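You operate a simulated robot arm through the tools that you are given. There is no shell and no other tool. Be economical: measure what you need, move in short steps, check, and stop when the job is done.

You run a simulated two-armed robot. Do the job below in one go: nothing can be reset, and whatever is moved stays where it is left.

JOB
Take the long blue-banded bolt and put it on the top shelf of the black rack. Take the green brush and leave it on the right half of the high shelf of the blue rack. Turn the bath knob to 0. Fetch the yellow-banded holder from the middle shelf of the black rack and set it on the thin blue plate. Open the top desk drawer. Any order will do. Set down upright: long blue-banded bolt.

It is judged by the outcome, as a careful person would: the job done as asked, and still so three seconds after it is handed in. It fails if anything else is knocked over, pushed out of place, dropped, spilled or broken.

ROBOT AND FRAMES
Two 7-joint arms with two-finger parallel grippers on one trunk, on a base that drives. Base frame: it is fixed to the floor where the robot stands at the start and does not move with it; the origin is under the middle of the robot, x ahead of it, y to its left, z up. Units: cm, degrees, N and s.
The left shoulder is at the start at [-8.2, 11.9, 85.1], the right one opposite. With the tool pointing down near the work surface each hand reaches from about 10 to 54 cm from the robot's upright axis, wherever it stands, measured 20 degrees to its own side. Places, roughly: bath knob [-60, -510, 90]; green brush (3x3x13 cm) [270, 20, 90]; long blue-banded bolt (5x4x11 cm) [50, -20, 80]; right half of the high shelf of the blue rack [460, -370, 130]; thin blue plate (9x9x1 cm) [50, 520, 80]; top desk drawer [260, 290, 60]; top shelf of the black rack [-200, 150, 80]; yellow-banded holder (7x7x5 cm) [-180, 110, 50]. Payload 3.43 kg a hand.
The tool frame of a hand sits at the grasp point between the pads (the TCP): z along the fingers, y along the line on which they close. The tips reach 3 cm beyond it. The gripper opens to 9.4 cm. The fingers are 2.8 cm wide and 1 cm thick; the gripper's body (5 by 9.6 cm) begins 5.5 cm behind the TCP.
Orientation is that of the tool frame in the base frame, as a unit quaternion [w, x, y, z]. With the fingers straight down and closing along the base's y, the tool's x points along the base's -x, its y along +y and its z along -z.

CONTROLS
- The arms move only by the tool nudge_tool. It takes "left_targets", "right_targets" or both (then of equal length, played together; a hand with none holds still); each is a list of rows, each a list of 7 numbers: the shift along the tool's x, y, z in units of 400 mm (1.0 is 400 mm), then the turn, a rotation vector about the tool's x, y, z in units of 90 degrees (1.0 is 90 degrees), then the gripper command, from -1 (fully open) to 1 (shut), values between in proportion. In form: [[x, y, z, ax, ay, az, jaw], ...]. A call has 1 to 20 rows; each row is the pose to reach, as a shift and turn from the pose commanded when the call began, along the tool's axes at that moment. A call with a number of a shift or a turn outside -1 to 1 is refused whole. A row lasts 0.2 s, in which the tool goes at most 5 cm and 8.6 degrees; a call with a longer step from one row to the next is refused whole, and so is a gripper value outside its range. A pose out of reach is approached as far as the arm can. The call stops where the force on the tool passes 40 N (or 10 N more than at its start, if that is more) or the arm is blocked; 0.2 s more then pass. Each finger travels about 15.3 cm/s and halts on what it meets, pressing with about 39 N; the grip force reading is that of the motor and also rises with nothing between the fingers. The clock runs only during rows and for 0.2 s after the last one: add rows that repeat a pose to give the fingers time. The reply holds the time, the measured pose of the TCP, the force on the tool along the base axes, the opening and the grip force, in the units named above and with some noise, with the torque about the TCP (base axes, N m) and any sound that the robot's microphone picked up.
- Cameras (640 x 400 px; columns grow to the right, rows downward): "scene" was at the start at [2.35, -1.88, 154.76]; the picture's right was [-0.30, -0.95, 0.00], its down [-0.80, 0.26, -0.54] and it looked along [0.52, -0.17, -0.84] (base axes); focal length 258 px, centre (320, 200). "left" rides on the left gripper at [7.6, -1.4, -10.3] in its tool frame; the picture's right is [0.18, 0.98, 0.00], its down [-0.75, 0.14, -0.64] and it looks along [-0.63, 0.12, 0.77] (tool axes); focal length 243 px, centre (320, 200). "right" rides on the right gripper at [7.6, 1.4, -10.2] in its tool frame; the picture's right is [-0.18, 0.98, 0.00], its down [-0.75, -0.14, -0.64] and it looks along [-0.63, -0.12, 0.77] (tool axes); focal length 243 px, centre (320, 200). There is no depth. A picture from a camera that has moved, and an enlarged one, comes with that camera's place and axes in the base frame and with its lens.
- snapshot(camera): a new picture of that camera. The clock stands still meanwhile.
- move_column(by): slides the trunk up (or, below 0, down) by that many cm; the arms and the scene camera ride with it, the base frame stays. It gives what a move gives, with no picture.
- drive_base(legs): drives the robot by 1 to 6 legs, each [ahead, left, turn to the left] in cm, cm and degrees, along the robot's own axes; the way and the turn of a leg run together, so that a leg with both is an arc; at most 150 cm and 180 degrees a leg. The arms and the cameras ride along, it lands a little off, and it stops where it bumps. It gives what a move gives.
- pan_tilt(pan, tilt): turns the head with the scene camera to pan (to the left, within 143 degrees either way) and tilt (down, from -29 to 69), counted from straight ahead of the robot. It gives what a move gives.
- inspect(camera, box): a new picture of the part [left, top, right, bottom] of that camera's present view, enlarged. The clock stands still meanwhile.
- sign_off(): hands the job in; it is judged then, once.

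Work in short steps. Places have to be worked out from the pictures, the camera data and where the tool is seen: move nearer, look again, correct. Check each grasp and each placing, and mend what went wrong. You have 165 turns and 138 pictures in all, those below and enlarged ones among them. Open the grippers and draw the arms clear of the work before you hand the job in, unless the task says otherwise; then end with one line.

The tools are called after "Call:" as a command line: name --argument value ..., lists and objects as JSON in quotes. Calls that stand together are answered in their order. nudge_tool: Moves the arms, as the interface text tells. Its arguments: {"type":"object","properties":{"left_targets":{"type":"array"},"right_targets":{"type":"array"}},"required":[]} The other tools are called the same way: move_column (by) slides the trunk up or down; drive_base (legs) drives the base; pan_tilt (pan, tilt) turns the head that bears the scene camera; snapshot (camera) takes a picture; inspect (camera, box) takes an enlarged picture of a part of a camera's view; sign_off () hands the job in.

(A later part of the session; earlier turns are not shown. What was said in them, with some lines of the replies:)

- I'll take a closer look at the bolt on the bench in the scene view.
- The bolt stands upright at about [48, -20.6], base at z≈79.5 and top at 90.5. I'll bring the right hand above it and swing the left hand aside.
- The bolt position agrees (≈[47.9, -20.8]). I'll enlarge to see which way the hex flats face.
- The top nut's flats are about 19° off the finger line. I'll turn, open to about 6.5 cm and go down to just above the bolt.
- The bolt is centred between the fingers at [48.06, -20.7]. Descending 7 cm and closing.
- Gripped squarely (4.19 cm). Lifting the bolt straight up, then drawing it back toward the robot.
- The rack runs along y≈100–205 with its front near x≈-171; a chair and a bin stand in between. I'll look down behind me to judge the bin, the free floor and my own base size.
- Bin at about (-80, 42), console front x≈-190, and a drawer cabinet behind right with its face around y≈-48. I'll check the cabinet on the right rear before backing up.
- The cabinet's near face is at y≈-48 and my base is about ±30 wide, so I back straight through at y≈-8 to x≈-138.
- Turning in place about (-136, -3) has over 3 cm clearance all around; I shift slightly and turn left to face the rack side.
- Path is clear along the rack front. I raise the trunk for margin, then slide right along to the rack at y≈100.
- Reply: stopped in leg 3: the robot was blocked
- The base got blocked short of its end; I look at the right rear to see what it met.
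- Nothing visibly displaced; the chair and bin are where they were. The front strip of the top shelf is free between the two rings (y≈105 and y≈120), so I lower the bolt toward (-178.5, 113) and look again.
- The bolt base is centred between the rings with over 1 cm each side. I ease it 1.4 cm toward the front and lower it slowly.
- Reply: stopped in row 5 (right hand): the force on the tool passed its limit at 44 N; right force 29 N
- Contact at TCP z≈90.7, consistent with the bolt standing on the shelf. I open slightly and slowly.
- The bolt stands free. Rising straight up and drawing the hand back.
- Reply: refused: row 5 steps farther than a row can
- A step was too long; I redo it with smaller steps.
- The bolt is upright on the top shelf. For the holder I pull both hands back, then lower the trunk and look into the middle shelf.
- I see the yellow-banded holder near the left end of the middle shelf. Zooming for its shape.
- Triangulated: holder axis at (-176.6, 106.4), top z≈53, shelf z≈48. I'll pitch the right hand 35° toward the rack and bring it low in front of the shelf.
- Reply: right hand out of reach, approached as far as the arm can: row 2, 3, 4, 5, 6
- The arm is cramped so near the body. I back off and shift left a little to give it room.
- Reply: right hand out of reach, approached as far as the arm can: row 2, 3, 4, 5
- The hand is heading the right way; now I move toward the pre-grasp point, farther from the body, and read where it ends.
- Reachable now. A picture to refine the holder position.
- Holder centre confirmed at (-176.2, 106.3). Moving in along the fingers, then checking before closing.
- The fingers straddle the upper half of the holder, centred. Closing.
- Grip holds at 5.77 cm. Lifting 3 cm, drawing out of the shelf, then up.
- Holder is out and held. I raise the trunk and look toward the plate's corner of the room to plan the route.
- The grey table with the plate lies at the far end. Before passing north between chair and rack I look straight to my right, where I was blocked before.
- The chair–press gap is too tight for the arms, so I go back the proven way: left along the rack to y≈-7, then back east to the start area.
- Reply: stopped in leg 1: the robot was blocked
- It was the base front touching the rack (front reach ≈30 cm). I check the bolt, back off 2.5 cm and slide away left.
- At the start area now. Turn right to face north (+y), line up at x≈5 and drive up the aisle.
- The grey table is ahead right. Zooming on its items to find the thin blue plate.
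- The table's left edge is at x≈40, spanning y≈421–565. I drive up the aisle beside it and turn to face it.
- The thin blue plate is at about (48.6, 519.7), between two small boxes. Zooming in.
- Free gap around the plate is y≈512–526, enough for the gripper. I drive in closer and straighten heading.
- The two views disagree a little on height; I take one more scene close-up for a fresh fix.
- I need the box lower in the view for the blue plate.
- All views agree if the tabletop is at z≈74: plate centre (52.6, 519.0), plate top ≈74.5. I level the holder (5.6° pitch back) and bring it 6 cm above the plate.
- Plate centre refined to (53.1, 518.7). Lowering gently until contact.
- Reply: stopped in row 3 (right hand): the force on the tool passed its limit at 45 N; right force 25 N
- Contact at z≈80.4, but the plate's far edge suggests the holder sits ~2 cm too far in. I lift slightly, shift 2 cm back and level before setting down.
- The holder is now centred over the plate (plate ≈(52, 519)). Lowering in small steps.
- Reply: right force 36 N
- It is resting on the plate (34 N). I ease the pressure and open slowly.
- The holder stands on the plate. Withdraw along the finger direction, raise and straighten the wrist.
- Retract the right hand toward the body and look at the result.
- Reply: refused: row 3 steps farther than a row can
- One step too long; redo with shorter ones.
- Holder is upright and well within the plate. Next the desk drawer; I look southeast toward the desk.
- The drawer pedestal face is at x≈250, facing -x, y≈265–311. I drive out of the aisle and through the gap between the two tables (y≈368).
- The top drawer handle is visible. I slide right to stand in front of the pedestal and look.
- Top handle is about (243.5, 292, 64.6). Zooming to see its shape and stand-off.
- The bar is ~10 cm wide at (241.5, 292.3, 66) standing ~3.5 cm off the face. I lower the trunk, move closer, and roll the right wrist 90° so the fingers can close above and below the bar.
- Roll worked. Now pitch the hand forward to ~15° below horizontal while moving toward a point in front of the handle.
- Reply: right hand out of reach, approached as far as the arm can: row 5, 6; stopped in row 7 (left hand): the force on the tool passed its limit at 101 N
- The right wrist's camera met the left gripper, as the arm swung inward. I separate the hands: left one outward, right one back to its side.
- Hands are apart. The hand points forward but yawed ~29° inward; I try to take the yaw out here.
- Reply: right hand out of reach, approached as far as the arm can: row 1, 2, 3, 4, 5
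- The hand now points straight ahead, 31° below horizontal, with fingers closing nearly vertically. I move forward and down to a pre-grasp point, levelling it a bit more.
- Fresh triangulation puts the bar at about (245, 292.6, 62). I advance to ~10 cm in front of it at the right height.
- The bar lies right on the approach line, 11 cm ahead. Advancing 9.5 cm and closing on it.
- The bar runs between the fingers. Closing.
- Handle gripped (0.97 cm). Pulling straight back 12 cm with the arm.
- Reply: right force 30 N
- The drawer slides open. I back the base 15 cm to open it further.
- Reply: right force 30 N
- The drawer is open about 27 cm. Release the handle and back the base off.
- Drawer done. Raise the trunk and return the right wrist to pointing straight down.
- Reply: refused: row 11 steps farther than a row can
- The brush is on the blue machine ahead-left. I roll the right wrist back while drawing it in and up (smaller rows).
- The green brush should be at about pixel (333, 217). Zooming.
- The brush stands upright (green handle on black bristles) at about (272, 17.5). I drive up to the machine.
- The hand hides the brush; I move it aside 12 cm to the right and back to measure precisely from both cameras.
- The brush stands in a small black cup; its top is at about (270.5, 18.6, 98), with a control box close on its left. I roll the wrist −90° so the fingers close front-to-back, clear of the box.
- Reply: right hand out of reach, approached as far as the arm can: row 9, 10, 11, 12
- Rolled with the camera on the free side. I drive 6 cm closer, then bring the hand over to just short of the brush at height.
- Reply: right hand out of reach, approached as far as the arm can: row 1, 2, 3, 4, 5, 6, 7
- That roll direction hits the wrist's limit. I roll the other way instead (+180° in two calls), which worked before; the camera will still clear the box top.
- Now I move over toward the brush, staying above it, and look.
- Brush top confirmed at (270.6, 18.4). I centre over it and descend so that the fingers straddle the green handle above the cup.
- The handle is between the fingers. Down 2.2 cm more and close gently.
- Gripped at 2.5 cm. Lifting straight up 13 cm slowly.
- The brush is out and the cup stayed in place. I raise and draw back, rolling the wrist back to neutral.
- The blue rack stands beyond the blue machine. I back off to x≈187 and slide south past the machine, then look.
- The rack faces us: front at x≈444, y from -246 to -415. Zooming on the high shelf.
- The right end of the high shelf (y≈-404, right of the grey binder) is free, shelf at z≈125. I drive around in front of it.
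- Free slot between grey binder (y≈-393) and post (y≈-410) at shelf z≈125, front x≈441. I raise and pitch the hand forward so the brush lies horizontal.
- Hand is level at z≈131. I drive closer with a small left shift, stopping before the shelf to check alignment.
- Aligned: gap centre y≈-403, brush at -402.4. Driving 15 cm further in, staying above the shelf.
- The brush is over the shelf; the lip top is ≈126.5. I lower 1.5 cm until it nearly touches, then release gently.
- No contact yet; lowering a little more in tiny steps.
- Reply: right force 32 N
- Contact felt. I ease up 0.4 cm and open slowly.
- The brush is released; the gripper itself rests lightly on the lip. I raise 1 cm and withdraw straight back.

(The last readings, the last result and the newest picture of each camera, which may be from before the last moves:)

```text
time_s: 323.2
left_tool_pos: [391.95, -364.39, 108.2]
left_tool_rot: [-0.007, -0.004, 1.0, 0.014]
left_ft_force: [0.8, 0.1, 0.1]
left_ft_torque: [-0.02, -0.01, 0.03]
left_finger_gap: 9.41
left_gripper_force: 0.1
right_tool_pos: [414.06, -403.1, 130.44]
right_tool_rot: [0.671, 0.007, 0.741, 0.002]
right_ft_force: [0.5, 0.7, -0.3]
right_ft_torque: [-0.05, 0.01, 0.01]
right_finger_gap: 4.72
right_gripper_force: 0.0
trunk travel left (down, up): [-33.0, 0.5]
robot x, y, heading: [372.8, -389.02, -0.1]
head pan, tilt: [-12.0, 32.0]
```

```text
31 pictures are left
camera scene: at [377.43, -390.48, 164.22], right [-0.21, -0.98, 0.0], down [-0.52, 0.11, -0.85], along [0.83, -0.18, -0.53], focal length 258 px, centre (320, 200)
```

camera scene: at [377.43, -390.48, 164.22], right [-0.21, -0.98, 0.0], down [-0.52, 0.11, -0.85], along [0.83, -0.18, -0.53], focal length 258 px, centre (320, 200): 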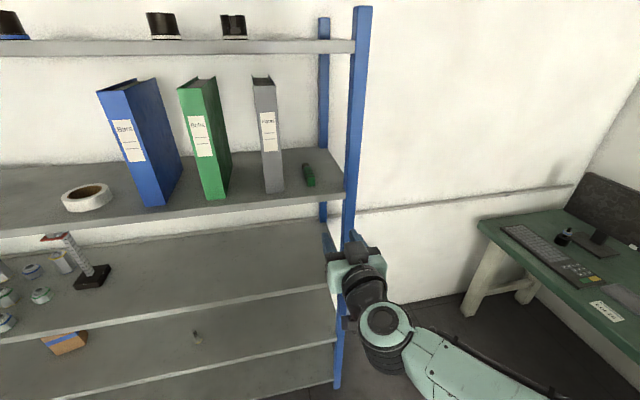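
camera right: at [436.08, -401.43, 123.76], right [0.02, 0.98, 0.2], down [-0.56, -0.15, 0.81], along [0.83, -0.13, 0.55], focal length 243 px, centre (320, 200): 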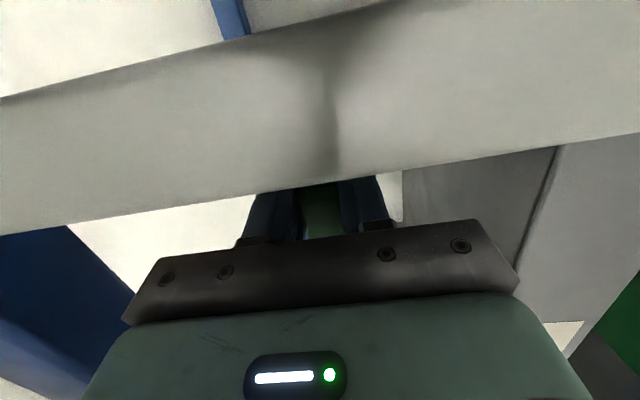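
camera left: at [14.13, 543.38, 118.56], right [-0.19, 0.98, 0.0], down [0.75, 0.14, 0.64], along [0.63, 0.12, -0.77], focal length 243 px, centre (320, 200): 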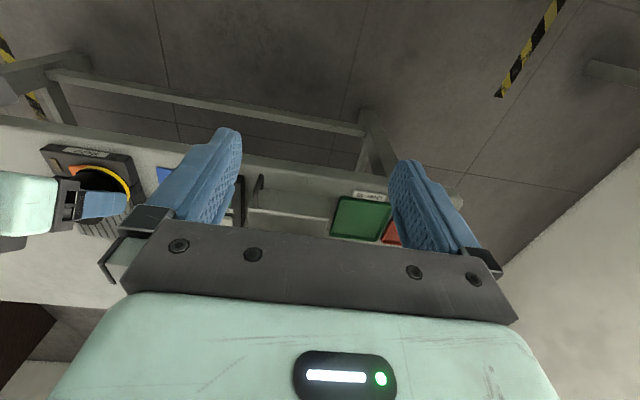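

The brush lies safely on the right half of the high shelf. Now the bath knob: I back off, turn to face south and strafe west.

Call:
drive_base --legs '[[-60, 0, 0], [0, 0, -90], [0, -140, 0], [0, -120, 0]]'

Call:
pan_tilt --pan -35 --tilt 28

Call:
snapshot --camera "scene"

```text
time_s: 352.6
left_tool_pos: [80.68, -412.59, 108.2]
left_tool_rot: [0.004, 0.691, 0.723, 0.016]
left_ft_force: [-0.3, -0.4, 0.1]
left_ft_torque: [0.02, 0.02, 0.0]
left_finger_gap: 9.41
left_gripper_force: 0.0
right_tool_pos: [43.0, -436.3, 130.4]
right_tool_rot: [0.485, 0.519, 0.53, -0.463]
right_ft_force: [-0.6, 0.5, -0.2]
right_ft_torque: [0.01, 0.0, -0.02]
right_finger_gap: 4.71
right_gripper_force: 0.1
trunk travel left (down, up): [-33.0, 0.5]
robot x, y, heading: [55.34, -394.74, -87.6]
head pan, tilt: [-12.0, 32.0]
```

```text
time_s: 353.5
left_tool_pos: [80.76, -412.69, 108.14]
left_tool_rot: [0.004, 0.69, 0.723, 0.015]
left_ft_force: [0.5, -0.2, -0.4]
left_ft_torque: [0.03, 0.02, 0.03]
left_finger_gap: 9.4
left_gripper_force: 0.1
right_tool_pos: [42.81, -436.24, 130.36]
right_tool_rot: [0.485, 0.518, 0.531, -0.463]
right_ft_force: [0.1, -1.0, 0.7]
right_ft_torque: [-0.03, 0.04, -0.01]
right_finger_gap: 4.69
right_gripper_force: 0.0
trunk travel left (down, up): [-33.0, 0.5]
robot x, y, heading: [55.9, -394.84, -87.8]
head pan, tilt: [-35.0, 28.0]
```

```text
30 pictures are left
camera scene: at [50.42, -397.68, 164.83], right [-0.84, 0.54, 0.0], down [0.25, 0.39, -0.88], along [-0.48, -0.74, -0.47], focal length 258 px, centre (320, 200)
```

scene: 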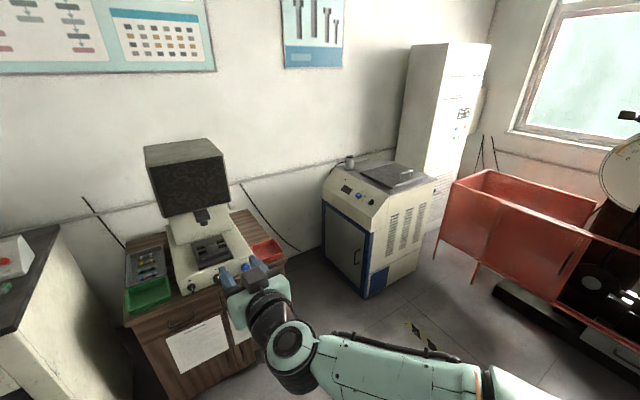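

The bath is the white cabinet with a control panel. Zooming on its panel.

Call:
inspect --camera "scene" --box '[310, 150, 440, 240]'

```text
4.44 times, centred on (375, 195) of scene
camera zoom: at [50.42, -397.68, 164.83], right [-0.84, 0.54, 0.0], down [0.25, 0.39, -0.88], along [-0.48, -0.74, -0.47], focal length 1149 px, centre (76, 222)
```

zoom: 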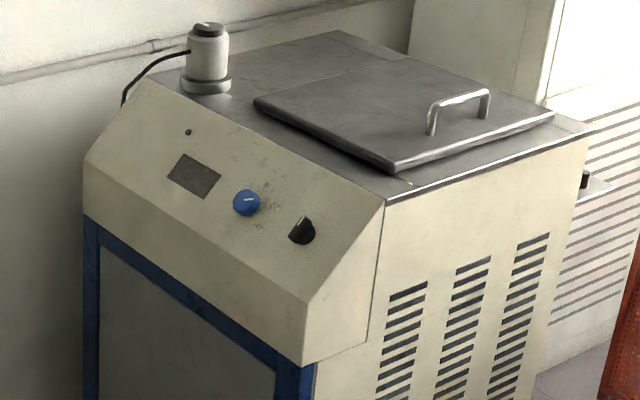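

The bath's panel faces +x, with a brown cabinet limiting space in front. I turn to face west and approach from the north-east, then look at the knob again.

Call:
drive_base --legs '[[0, 0, -92.2], [42, 0, 0], [0, 52, 0]]'

Call:
pan_tilt --pan 42 --tilt 42

Call:
snapshot --camera "scene"

```text
time_s: 364.6
left_tool_pos: [-5.2, -471.83, 108.26]
left_tool_rot: [0.014, 1.0, 0.013, 0.009]
left_ft_force: [-0.4, 0.3, 0.1]
left_ft_torque: [0.03, -0.01, 0.01]
left_finger_gap: 9.39
left_gripper_force: 0.1
right_tool_pos: [-27.9, -433.46, 130.29]
right_tool_rot: [0.009, 0.742, 0.001, -0.67]
right_ft_force: [0.2, 1.4, 0.2]
right_ft_torque: [0.0, -0.03, 0.01]
right_finger_gap: 4.69
right_gripper_force: 0.1
trunk travel left (down, up): [-33.0, 0.5]
robot x, y, heading: [13.36, -447.08, -178.9]
head pan, tilt: [-35.0, 28.0]
```

```text
time_s: 366.1
left_tool_pos: [-5.05, -471.82, 108.18]
left_tool_rot: [0.014, 1.0, 0.013, 0.008]
left_ft_force: [-0.5, -0.9, -0.5]
left_ft_torque: [0.01, 0.02, -0.01]
left_finger_gap: 9.41
left_gripper_force: 0.0
right_tool_pos: [-27.92, -433.59, 130.33]
right_tool_rot: [0.01, 0.741, 0.002, -0.671]
right_ft_force: [-0.6, 0.3, -0.3]
right_ft_torque: [-0.01, 0.0, -0.04]
right_finger_gap: 4.69
right_gripper_force: 0.0
trunk travel left (down, up): [-33.0, 0.5]
robot x, y, heading: [13.38, -446.53, -179.1]
head pan, tilt: [42.0, 42.0]
```

```text
28 pictures are left
camera scene: at [11.7, -452.33, 162.69], right [-0.68, 0.73, 0.0], down [0.49, 0.46, -0.74], along [-0.54, -0.51, -0.67], focal length 258 px, centre (320, 200)
```

scene: 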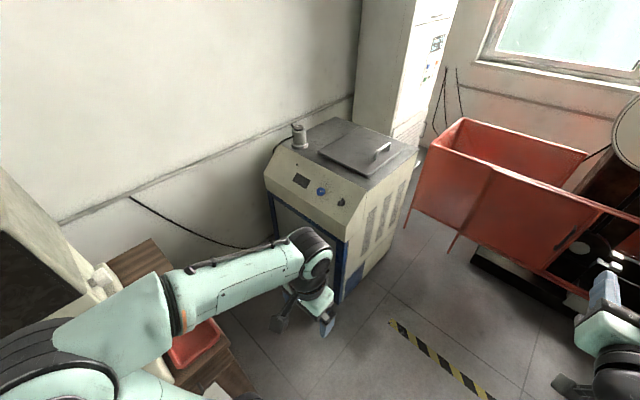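

A close-up of the panel from here.

Call:
inspect --camera "scene" --box '[270, 155, 370, 225]'

```text
5.71 times, centred on (320, 190) of scene
camera zoom: at [11.7, -452.33, 162.69], right [-0.68, 0.73, 0.0], down [0.49, 0.46, -0.74], along [-0.54, -0.51, -0.67], focal length 1477 px, centre (320, 257)
```

zoom: 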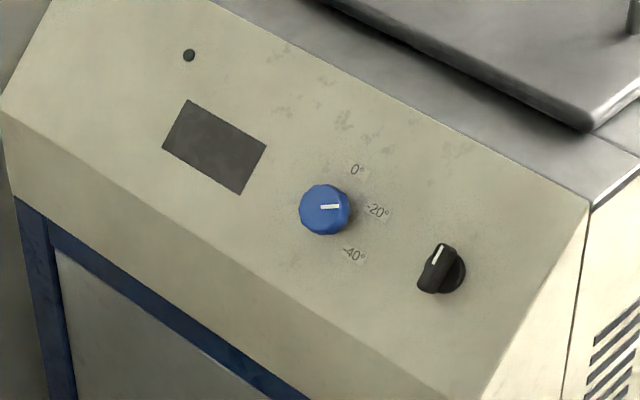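

The blue knob is the bath knob: it points at -20° now and 0° is about 50° counter-clockwise. It sits at ≈(-54, -513, 86.5) on a panel sloped ~45° facing +x/up. I move the base nearer for the left hand.

Call:
drive_base --legs '[[21, 13, -0.9]]'

Call:
nudge_tool --left_targets '[[-0.06, 0.06, -0.04, 0, -0.085, 0, -1], [-0.1, 0.14, -0.06, 0, -0.17, 0, -1], [-0.14, 0.22, -0.06, 0, -0.255, 0, -1], [-0.18, 0.3, -0.06, 0, -0.34, 0, -1], [-0.22, 0.38, -0.06, 0, -0.425, 0, -1], [-0.25, 0.44, -0.06, 0, -0.5, 0, -1], [-0.25, 0.48, -0.06, 0, -0.5, 0, -1]]'

```text
time_s: 368.0
left_tool_pos: [-26.41, -484.39, 108.14]
left_tool_rot: [0.013, 1.0, 0.005, 0.008]
left_ft_force: [0.1, 0.2, 0.3]
left_ft_torque: [0.01, 0.02, -0.01]
left_finger_gap: 9.41
left_gripper_force: 0.1
right_tool_pos: [-48.81, -445.79, 130.3]
right_tool_rot: [0.004, 0.742, -0.004, -0.671]
right_ft_force: [0.3, 0.9, 0.4]
right_ft_torque: [0.02, -0.01, -0.01]
right_finger_gap: 4.68
right_gripper_force: 0.1
trunk travel left (down, up): [-33.0, 0.5]
robot x, y, heading: [-7.69, -459.78, -180.1]
head pan, tilt: [42.0, 42.0]
```

```text
time_s: 369.6
left_tool_pos: [-36.39, -503.82, 111.19]
left_tool_rot: [0.015, 0.927, 0.0, -0.376]
left_ft_force: [0.1, 0.3, -0.6]
left_ft_torque: [-0.01, 0.01, -0.01]
left_finger_gap: 9.41
left_gripper_force: 0.0
right_tool_pos: [-48.75, -445.89, 130.33]
right_tool_rot: [0.004, 0.742, -0.005, -0.671]
right_ft_force: [-0.2, 0.7, -0.1]
right_ft_torque: [0.02, -0.01, 0.0]
right_finger_gap: 4.7
right_gripper_force: 0.1
trunk travel left (down, up): [-33.0, 0.5]
robot x, y, heading: [-7.96, -460.17, -180.0]
head pan, tilt: [42.0, 42.0]
```

Reachable with the hand pitched 45°. I move to about 10 cm off the knob along the panel normal and look through the left camera.

Call:
nudge_tool --left_targets '[[0.024, 0.05, 0.09, 0, 0, 0, -0.6], [0.048, 0.1, 0.18, 0, 0, 0, -0.6], [0.072, 0.15, 0.27, 0, 0, 0, -0.6], [0.095, 0.19, 0.36, 0, 0, 0, -0.6], [0.118, 0.215, 0.44, 0, 0, 0, -0.6], [0.118, 0.215, 0.5, 0, 0, 0, -0.6], [0.118, 0.215, 0.5, 0, 0, 0, -0.6]]'

Call:
snapshot --camera "left"

Call:
inspect --camera "scene" --box '[260, 160, 400, 260]'

```text
time_s: 371.2
left_tool_pos: [-46.82, -512.91, 93.46]
left_tool_rot: [0.015, 0.927, -0.001, -0.376]
left_ft_force: [0.1, 0.7, 0.6]
left_ft_torque: [0.01, -0.03, 0.04]
left_finger_gap: 7.51
left_gripper_force: 0.1
right_tool_pos: [-48.74, -445.87, 130.47]
right_tool_rot: [0.005, 0.742, -0.004, -0.671]
right_ft_force: [0.4, -0.2, 0.4]
right_ft_torque: [-0.02, -0.01, 0.01]
right_finger_gap: 4.7
right_gripper_force: 0.2
trunk travel left (down, up): [-33.0, 0.5]
robot x, y, heading: [-7.49, -459.97, -180.0]
head pan, tilt: [42.0, 42.0]
```

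```text
26 pictures are left
camera left: at [-34.16, -511.22, 95.52], right [0.14, -0.98, -0.1], down [-0.09, -0.11, 0.99], along [-0.99, -0.13, -0.11], focal length 243 px, centre (320, 200)
```

left: 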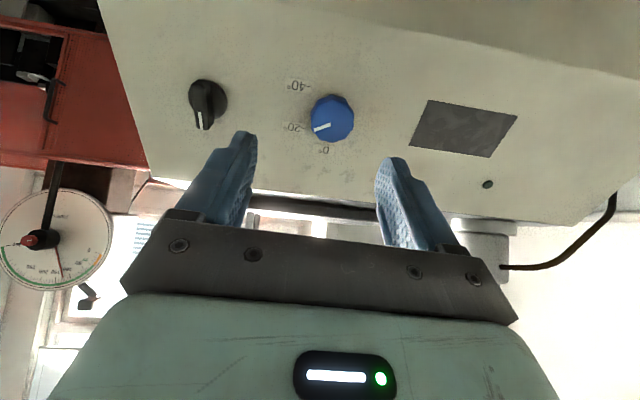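

```text
4.00 times, centred on (330, 210) of scene
camera zoom: at [-9.35, -465.25, 162.69], right [-0.67, 0.74, 0.0], down [0.5, 0.45, -0.74], along [-0.55, -0.5, -0.67], focal length 1034 px, centre (280, 160)
```

zoom: 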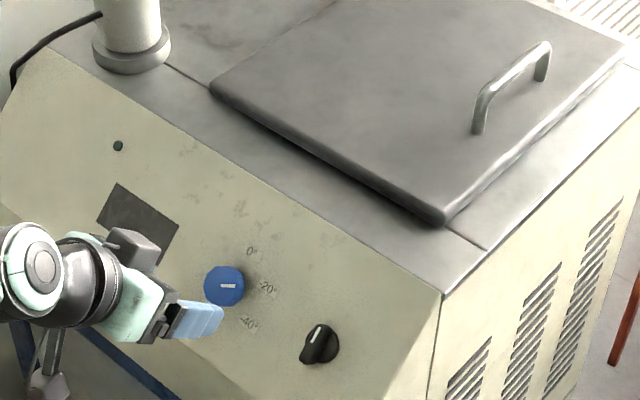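

Knob fix: (-54.6, -514, 86.2), 10.7 cm ahead of the hand and nearly centred. I correct the offset and move in 7.5 cm.

Call:
nudge_tool --left_targets '[[-0.01, 0.02, 0.07, 0, 0, 0, -0.4], [-0.0125, 0.02, 0.13, 0, 0, 0, -0.4], [-0.0125, 0.02, 0.1875, 0, 0, 0, -0.4], [-0.0125, 0.02, 0.1875, 0, 0, 0, -0.4]]'

Call:
snapshot --camera "left"

```text
time_s: 372.2
left_tool_pos: [-52.33, -513.99, 88.74]
left_tool_rot: [0.015, 0.927, -0.001, -0.375]
left_ft_force: [0.0, 0.3, 1.0]
left_ft_torque: [-0.02, 0.0, 0.02]
left_finger_gap: 6.58
left_gripper_force: 0.0
right_tool_pos: [-48.8, -445.81, 130.45]
right_tool_rot: [0.004, 0.742, -0.005, -0.67]
right_ft_force: [-0.5, -0.1, 0.4]
right_ft_torque: [-0.04, 0.02, 0.0]
right_finger_gap: 4.7
right_gripper_force: 0.0
trunk travel left (down, up): [-33.0, 0.5]
robot x, y, heading: [-7.95, -459.45, -180.1]
head pan, tilt: [42.0, 42.0]
```

```text
24 pictures are left
camera left: at [-39.73, -512.25, 90.58], right [0.14, -0.98, -0.1], down [-0.09, -0.11, 0.99], along [-0.99, -0.13, -0.11], focal length 243 px, centre (320, 200)
```

left: 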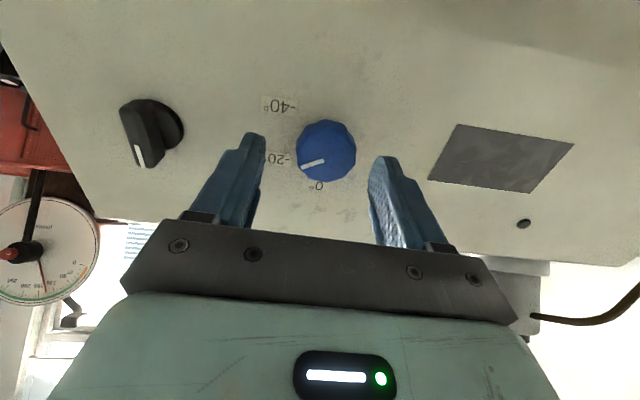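

Well centred. Advancing about 2 cm more, then closing on the knob.

Call:
nudge_tool --left_targets '[[0.006, 0.005, 0.025, 0, 0, 0, -0.4], [0.009, 0.007, 0.045, 0, 0, 0, -0.4], [0.009, 0.007, 0.055, 0, 0, 0, -0.3], [0.009, 0.007, 0.055, 0, 0, 0, 0.0], [0.009, 0.007, 0.055, 0, 0, 0, 0.4], [0.009, 0.007, 0.055, 0, 0, 0, 1], [0.009, 0.007, 0.055, 0, 0, 0, 1]]'

Call:
snapshot --camera "left"

```text
time_s: 373.8
left_tool_pos: [-53.66, -514.51, 86.73]
left_tool_rot: [0.015, 0.926, 0.0, -0.377]
left_ft_force: [-2.7, -9.9, 1.7]
left_ft_torque: [-0.31, 0.16, 0.44]
left_finger_gap: 3.93
left_gripper_force: 44.8
right_tool_pos: [-48.71, -445.94, 130.27]
right_tool_rot: [0.005, 0.742, -0.003, -0.67]
right_ft_force: [0.6, -0.1, 0.6]
right_ft_torque: [-0.01, -0.02, 0.03]
right_finger_gap: 4.73
right_gripper_force: 0.1
trunk travel left (down, up): [-33.0, 0.5]
robot x, y, heading: [-7.36, -459.8, -179.8]
head pan, tilt: [42.0, 42.0]
```

```text
23 pictures are left
camera left: at [-41.01, -512.72, 88.69], right [0.14, -0.98, -0.1], down [-0.09, -0.11, 0.99], along [-0.99, -0.13, -0.11], focal length 243 px, centre (320, 200)
```

left: 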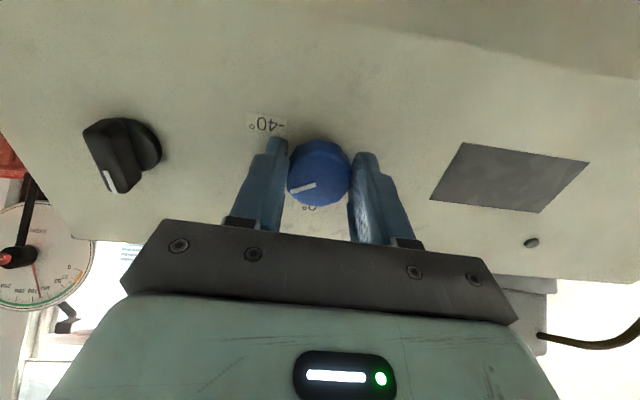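

Gripped (3.93 cm, the knob's diameter). Turning it counter-clockwise about 52°.

Call:
nudge_tool --left_targets '[[0, 0, 0, 0, 0, -0.08, 1], [0, 0, 0, 0, 0, -0.16, 1], [0, 0, 0, 0, 0, -0.24, 1], [0, 0, 0, 0, 0, -0.32, 1], [0, 0, 0, 0, 0, -0.4, 1], [0, 0, 0, 0, 0, -0.48, 1], [0, 0, 0, 0, 0, -0.54, 1], [0, 0, 0, 0, 0, -0.578, 1], [0, 0, 0, 0, 0, -0.578, 1]]'

Call:
snapshot --camera "left"

Call:
inspect --camera "scene" --box '[270, 190, 350, 260]'

```text
time_s: 375.8
left_tool_pos: [-53.93, -513.89, 86.89]
left_tool_rot: [-0.152, 0.833, 0.405, -0.345]
left_ft_force: [-5.1, 10.0, 11.9]
left_ft_torque: [0.76, 0.02, -0.86]
left_finger_gap: 3.92
left_gripper_force: 45.2
right_tool_pos: [-48.76, -445.62, 130.4]
right_tool_rot: [0.004, 0.742, -0.006, -0.671]
right_ft_force: [-0.5, 0.2, 0.8]
right_ft_torque: [0.03, 0.02, 0.06]
right_finger_gap: 4.7
right_gripper_force: 0.1
trunk travel left (down, up): [-33.0, 0.5]
robot x, y, heading: [-7.6, -459.84, -180.2]
head pan, tilt: [42.0, 42.0]
```

```text
22 pictures are left
camera left: at [-44.13, -506.75, 91.5], right [0.64, -0.47, -0.61], down [0.2, -0.66, 0.72], along [-0.74, -0.59, -0.33], focal length 243 px, centre (320, 200)
```

left: 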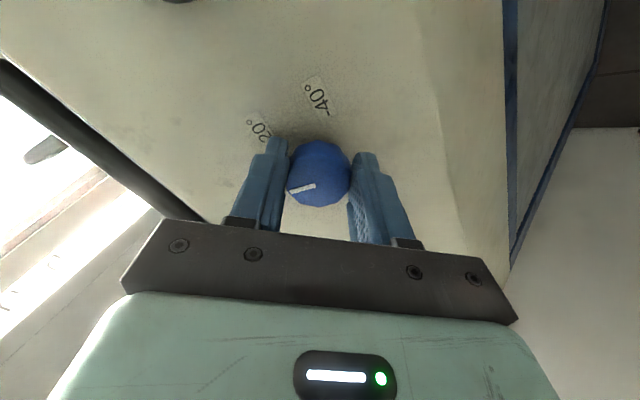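

```text
5.71 times, centred on (310, 225) of scene
camera zoom: at [-9.37, -465.01, 162.7], right [-0.67, 0.74, 0.0], down [0.5, 0.45, -0.74], along [-0.55, -0.5, -0.67], focal length 1477 px, centre (377, 57)
```

zoom: 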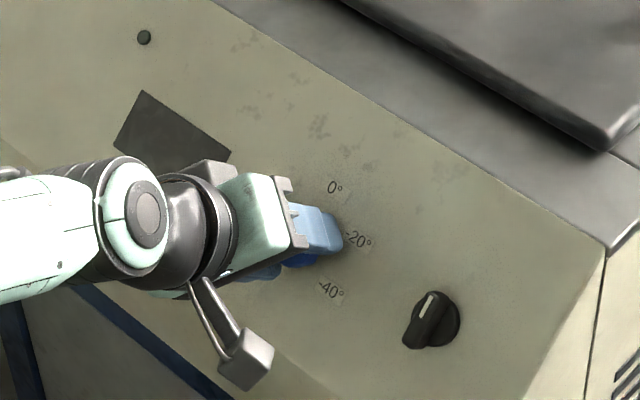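

The knob turned along with the hand. I release, back off 8 cm and check the pointer.

Call:
nudge_tool --left_targets '[[0, 0, 0, 0, 0, 0, 0.0], [0, 0, 0, 0, 0, 0, -0.4], [0, 0, 0, 0, 0, 0, -0.4], [0, 0, -0.06, 0, 0, 0, -0.4], [0, 0, -0.14, 0, 0, 0, -0.4], [0, 0, -0.24, 0, 0, 0, -0.4], [0, 0, -0.34, 0, 0, 0, -0.4], [0, 0, -0.34, 0, 0, 0, -0.4]]'

Call:
inspect --camera "scene" --box '[270, 190, 350, 260]'

Call:
snapshot --camera "left"

```text
time_s: 377.6
left_tool_pos: [-44.37, -513.92, 96.58]
left_tool_rot: [-0.151, 0.833, 0.405, -0.345]
left_ft_force: [-0.7, -0.1, 0.4]
left_ft_torque: [0.01, 0.01, 0.01]
left_finger_gap: 6.58
left_gripper_force: 0.1
right_tool_pos: [-48.89, -446.04, 130.41]
right_tool_rot: [0.004, 0.741, -0.005, -0.671]
right_ft_force: [-0.8, 0.2, -0.2]
right_ft_torque: [-0.01, 0.02, -0.02]
right_finger_gap: 4.7
right_gripper_force: 0.1
trunk travel left (down, up): [-33.0, 0.5]
robot x, y, heading: [-7.65, -460.04, -180.3]
head pan, tilt: [42.0, 42.0]
```

```text
5.71 times, centred on (310, 225) of scene
camera zoom: at [-9.45, -465.31, 162.69], right [-0.67, 0.74, 0.0], down [0.5, 0.45, -0.74], along [-0.55, -0.5, -0.67], focal length 1477 px, centre (377, 57)
```

zoom: 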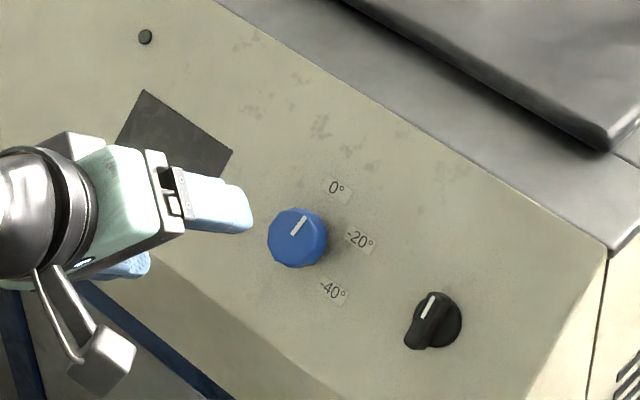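

```text
19 pictures are left
camera left: at [-34.6, -506.65, 101.16], right [0.64, -0.47, -0.61], down [0.2, -0.66, 0.72], along [-0.74, -0.59, -0.33], focal length 243 px, centre (320, 200)
```

left: 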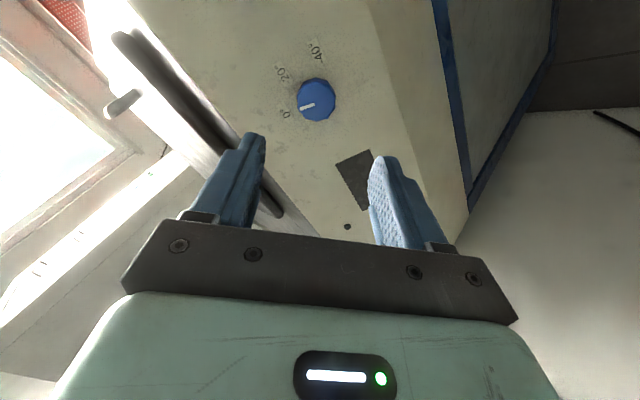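

The pointer now aims at the 0° mark. I withdraw the left hand fully and take a distant look toward the black rack to confirm the bolt.

Call:
nudge_tool --left_targets '[[0, 0, -0.1, 0, 0, 0, -0.4], [0, 0, -0.2, 0, 0, 0, -0.6], [0, 0, -0.3, 0, 0, 0, -0.8], [0, 0, -0.38, 0, 0, 0, -1], [0, 0, -0.38, 0, 0, 0, -1]]' --right_targets '[[0, 0, 0, 0, 0, 0, -0.2], [0, 0, 0, 0, 0, 0, -0.5], [0, 0, 0, 0, 0, 0, -1], [0, 0, 0, 0, 0, 0, -1], [0, 0, 0, 0, 0, 0, -1]]'

Call:
inspect --camera "scene" --box '[280, 200, 340, 250]'

Call:
pan_tilt --pan -74 --tilt 8

Call:
inspect --camera "scene" --box '[270, 150, 370, 250]'

```text
time_s: 378.8
left_tool_pos: [-33.64, -513.45, 107.17]
left_tool_rot: [-0.151, 0.833, 0.406, -0.344]
left_ft_force: [-0.1, 0.3, -0.2]
left_ft_torque: [-0.01, 0.03, -0.02]
left_finger_gap: 9.39
left_gripper_force: 0.1
right_tool_pos: [-48.7, -445.9, 130.36]
right_tool_rot: [0.003, 0.742, -0.005, -0.671]
right_ft_force: [-0.5, 0.2, -1.0]
right_ft_torque: [0.02, -0.05, 0.03]
right_finger_gap: 9.41
right_gripper_force: 0.0
trunk travel left (down, up): [-33.0, 0.5]
robot x, y, heading: [-7.88, -459.58, -179.8]
head pan, tilt: [42.0, 42.0]
```

```text
8.00 times, centred on (310, 225) of scene
camera zoom: at [-9.43, -465.3, 162.69], right [-0.67, 0.74, 0.0], down [0.5, 0.45, -0.74], along [-0.55, -0.5, -0.67], focal length 2068 px, centre (400, 0)
```

zoom: 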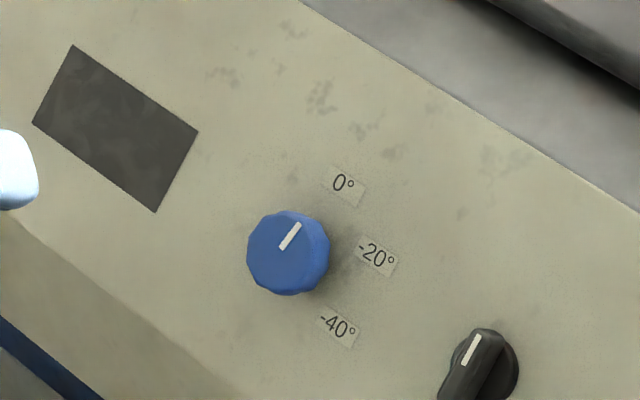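

```text
time_s: 380.7
left_tool_pos: [-33.61, -513.43, 107.1]
left_tool_rot: [-0.151, 0.832, 0.407, -0.345]
left_ft_force: [0.2, 0.1, -0.1]
left_ft_torque: [0.0, 0.02, 0.0]
left_finger_gap: 9.41
left_gripper_force: 0.1
right_tool_pos: [-48.74, -445.86, 130.32]
right_tool_rot: [0.005, 0.741, -0.004, -0.671]
right_ft_force: [-0.2, 0.0, 0.2]
right_ft_torque: [-0.02, 0.01, 0.02]
right_finger_gap: 9.4
right_gripper_force: 0.2
trunk travel left (down, up): [-33.0, 0.5]
robot x, y, heading: [-8.0, -460.24, -180.1]
head pan, tilt: [-74.0, 8.0]
```

```text
4.00 times, centred on (320, 200) of scene
camera zoom: at [-5.74, -450.77, 168.07], right [0.96, 0.28, 0.0], down [0.04, -0.13, -0.99], along [-0.27, 0.95, -0.14], focal length 1034 px, centre (320, 200)
```

zoom: 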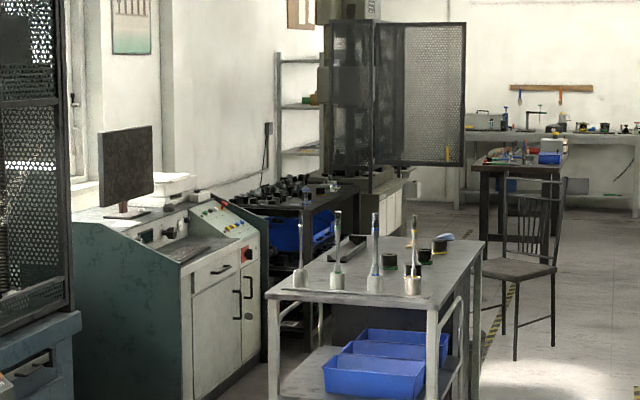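

The knob points at 0° and the bolt is still standing on the black rack's front edge. I back the robot clear of the bath before handing in.

Call:
drive_base --legs '[[0, -30, 0]]'

Call:
inspect --camera "scene" --box '[305, 185, 335, 210]'

```text
time_s: 383.9
left_tool_pos: [-33.58, -483.5, 107.31]
left_tool_rot: [-0.15, 0.833, 0.407, -0.344]
left_ft_force: [-0.2, -0.7, 0.1]
left_ft_torque: [-0.02, -0.01, -0.03]
left_finger_gap: 9.39
left_gripper_force: 0.0
right_tool_pos: [-48.73, -415.92, 130.36]
right_tool_rot: [0.005, 0.742, -0.004, -0.671]
right_ft_force: [-1.0, 0.7, 0.2]
right_ft_torque: [0.02, -0.05, 0.0]
right_finger_gap: 9.4
right_gripper_force: 0.2
trunk travel left (down, up): [-33.0, 0.5]
robot x, y, heading: [-8.17, -429.61, -179.8]
head pan, tilt: [-74.0, 8.0]
```

```text
16.00 times, centred on (320, 198) of scene
camera zoom: at [-5.81, -420.73, 168.07], right [0.96, 0.28, 0.0], down [0.04, -0.13, -0.99], along [-0.28, 0.95, -0.14], focal length 4136 px, centre (320, 240)
```

zoom: 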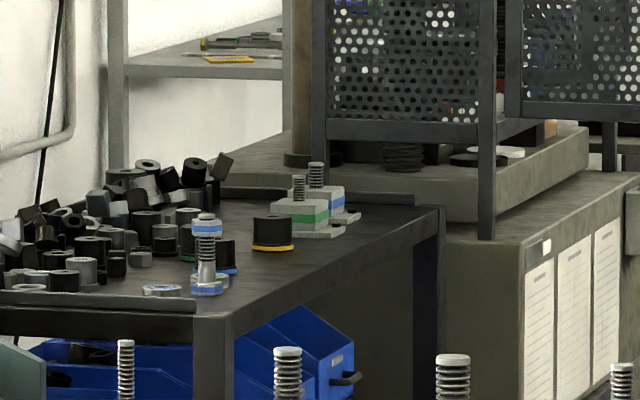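

The bolt is plainly upright on the top shelf, and the other four tasks were checked as each was finished. Handing in.

Call:
sign_off

```text
The job is handed in.
```

All five tasks are done and handed in: the bolt is upright on the black rack's top shelf and the yellow-banded holder is on the blue plate. The top desk drawer is open about 27 cm, the brush is on the right half of the blue rack's high shelf, and the bath knob points at 0 to within about 5°. Along the way the base nudged the black rack twice and the two grippers touched once; nothing looked out of place in the pictures I took.
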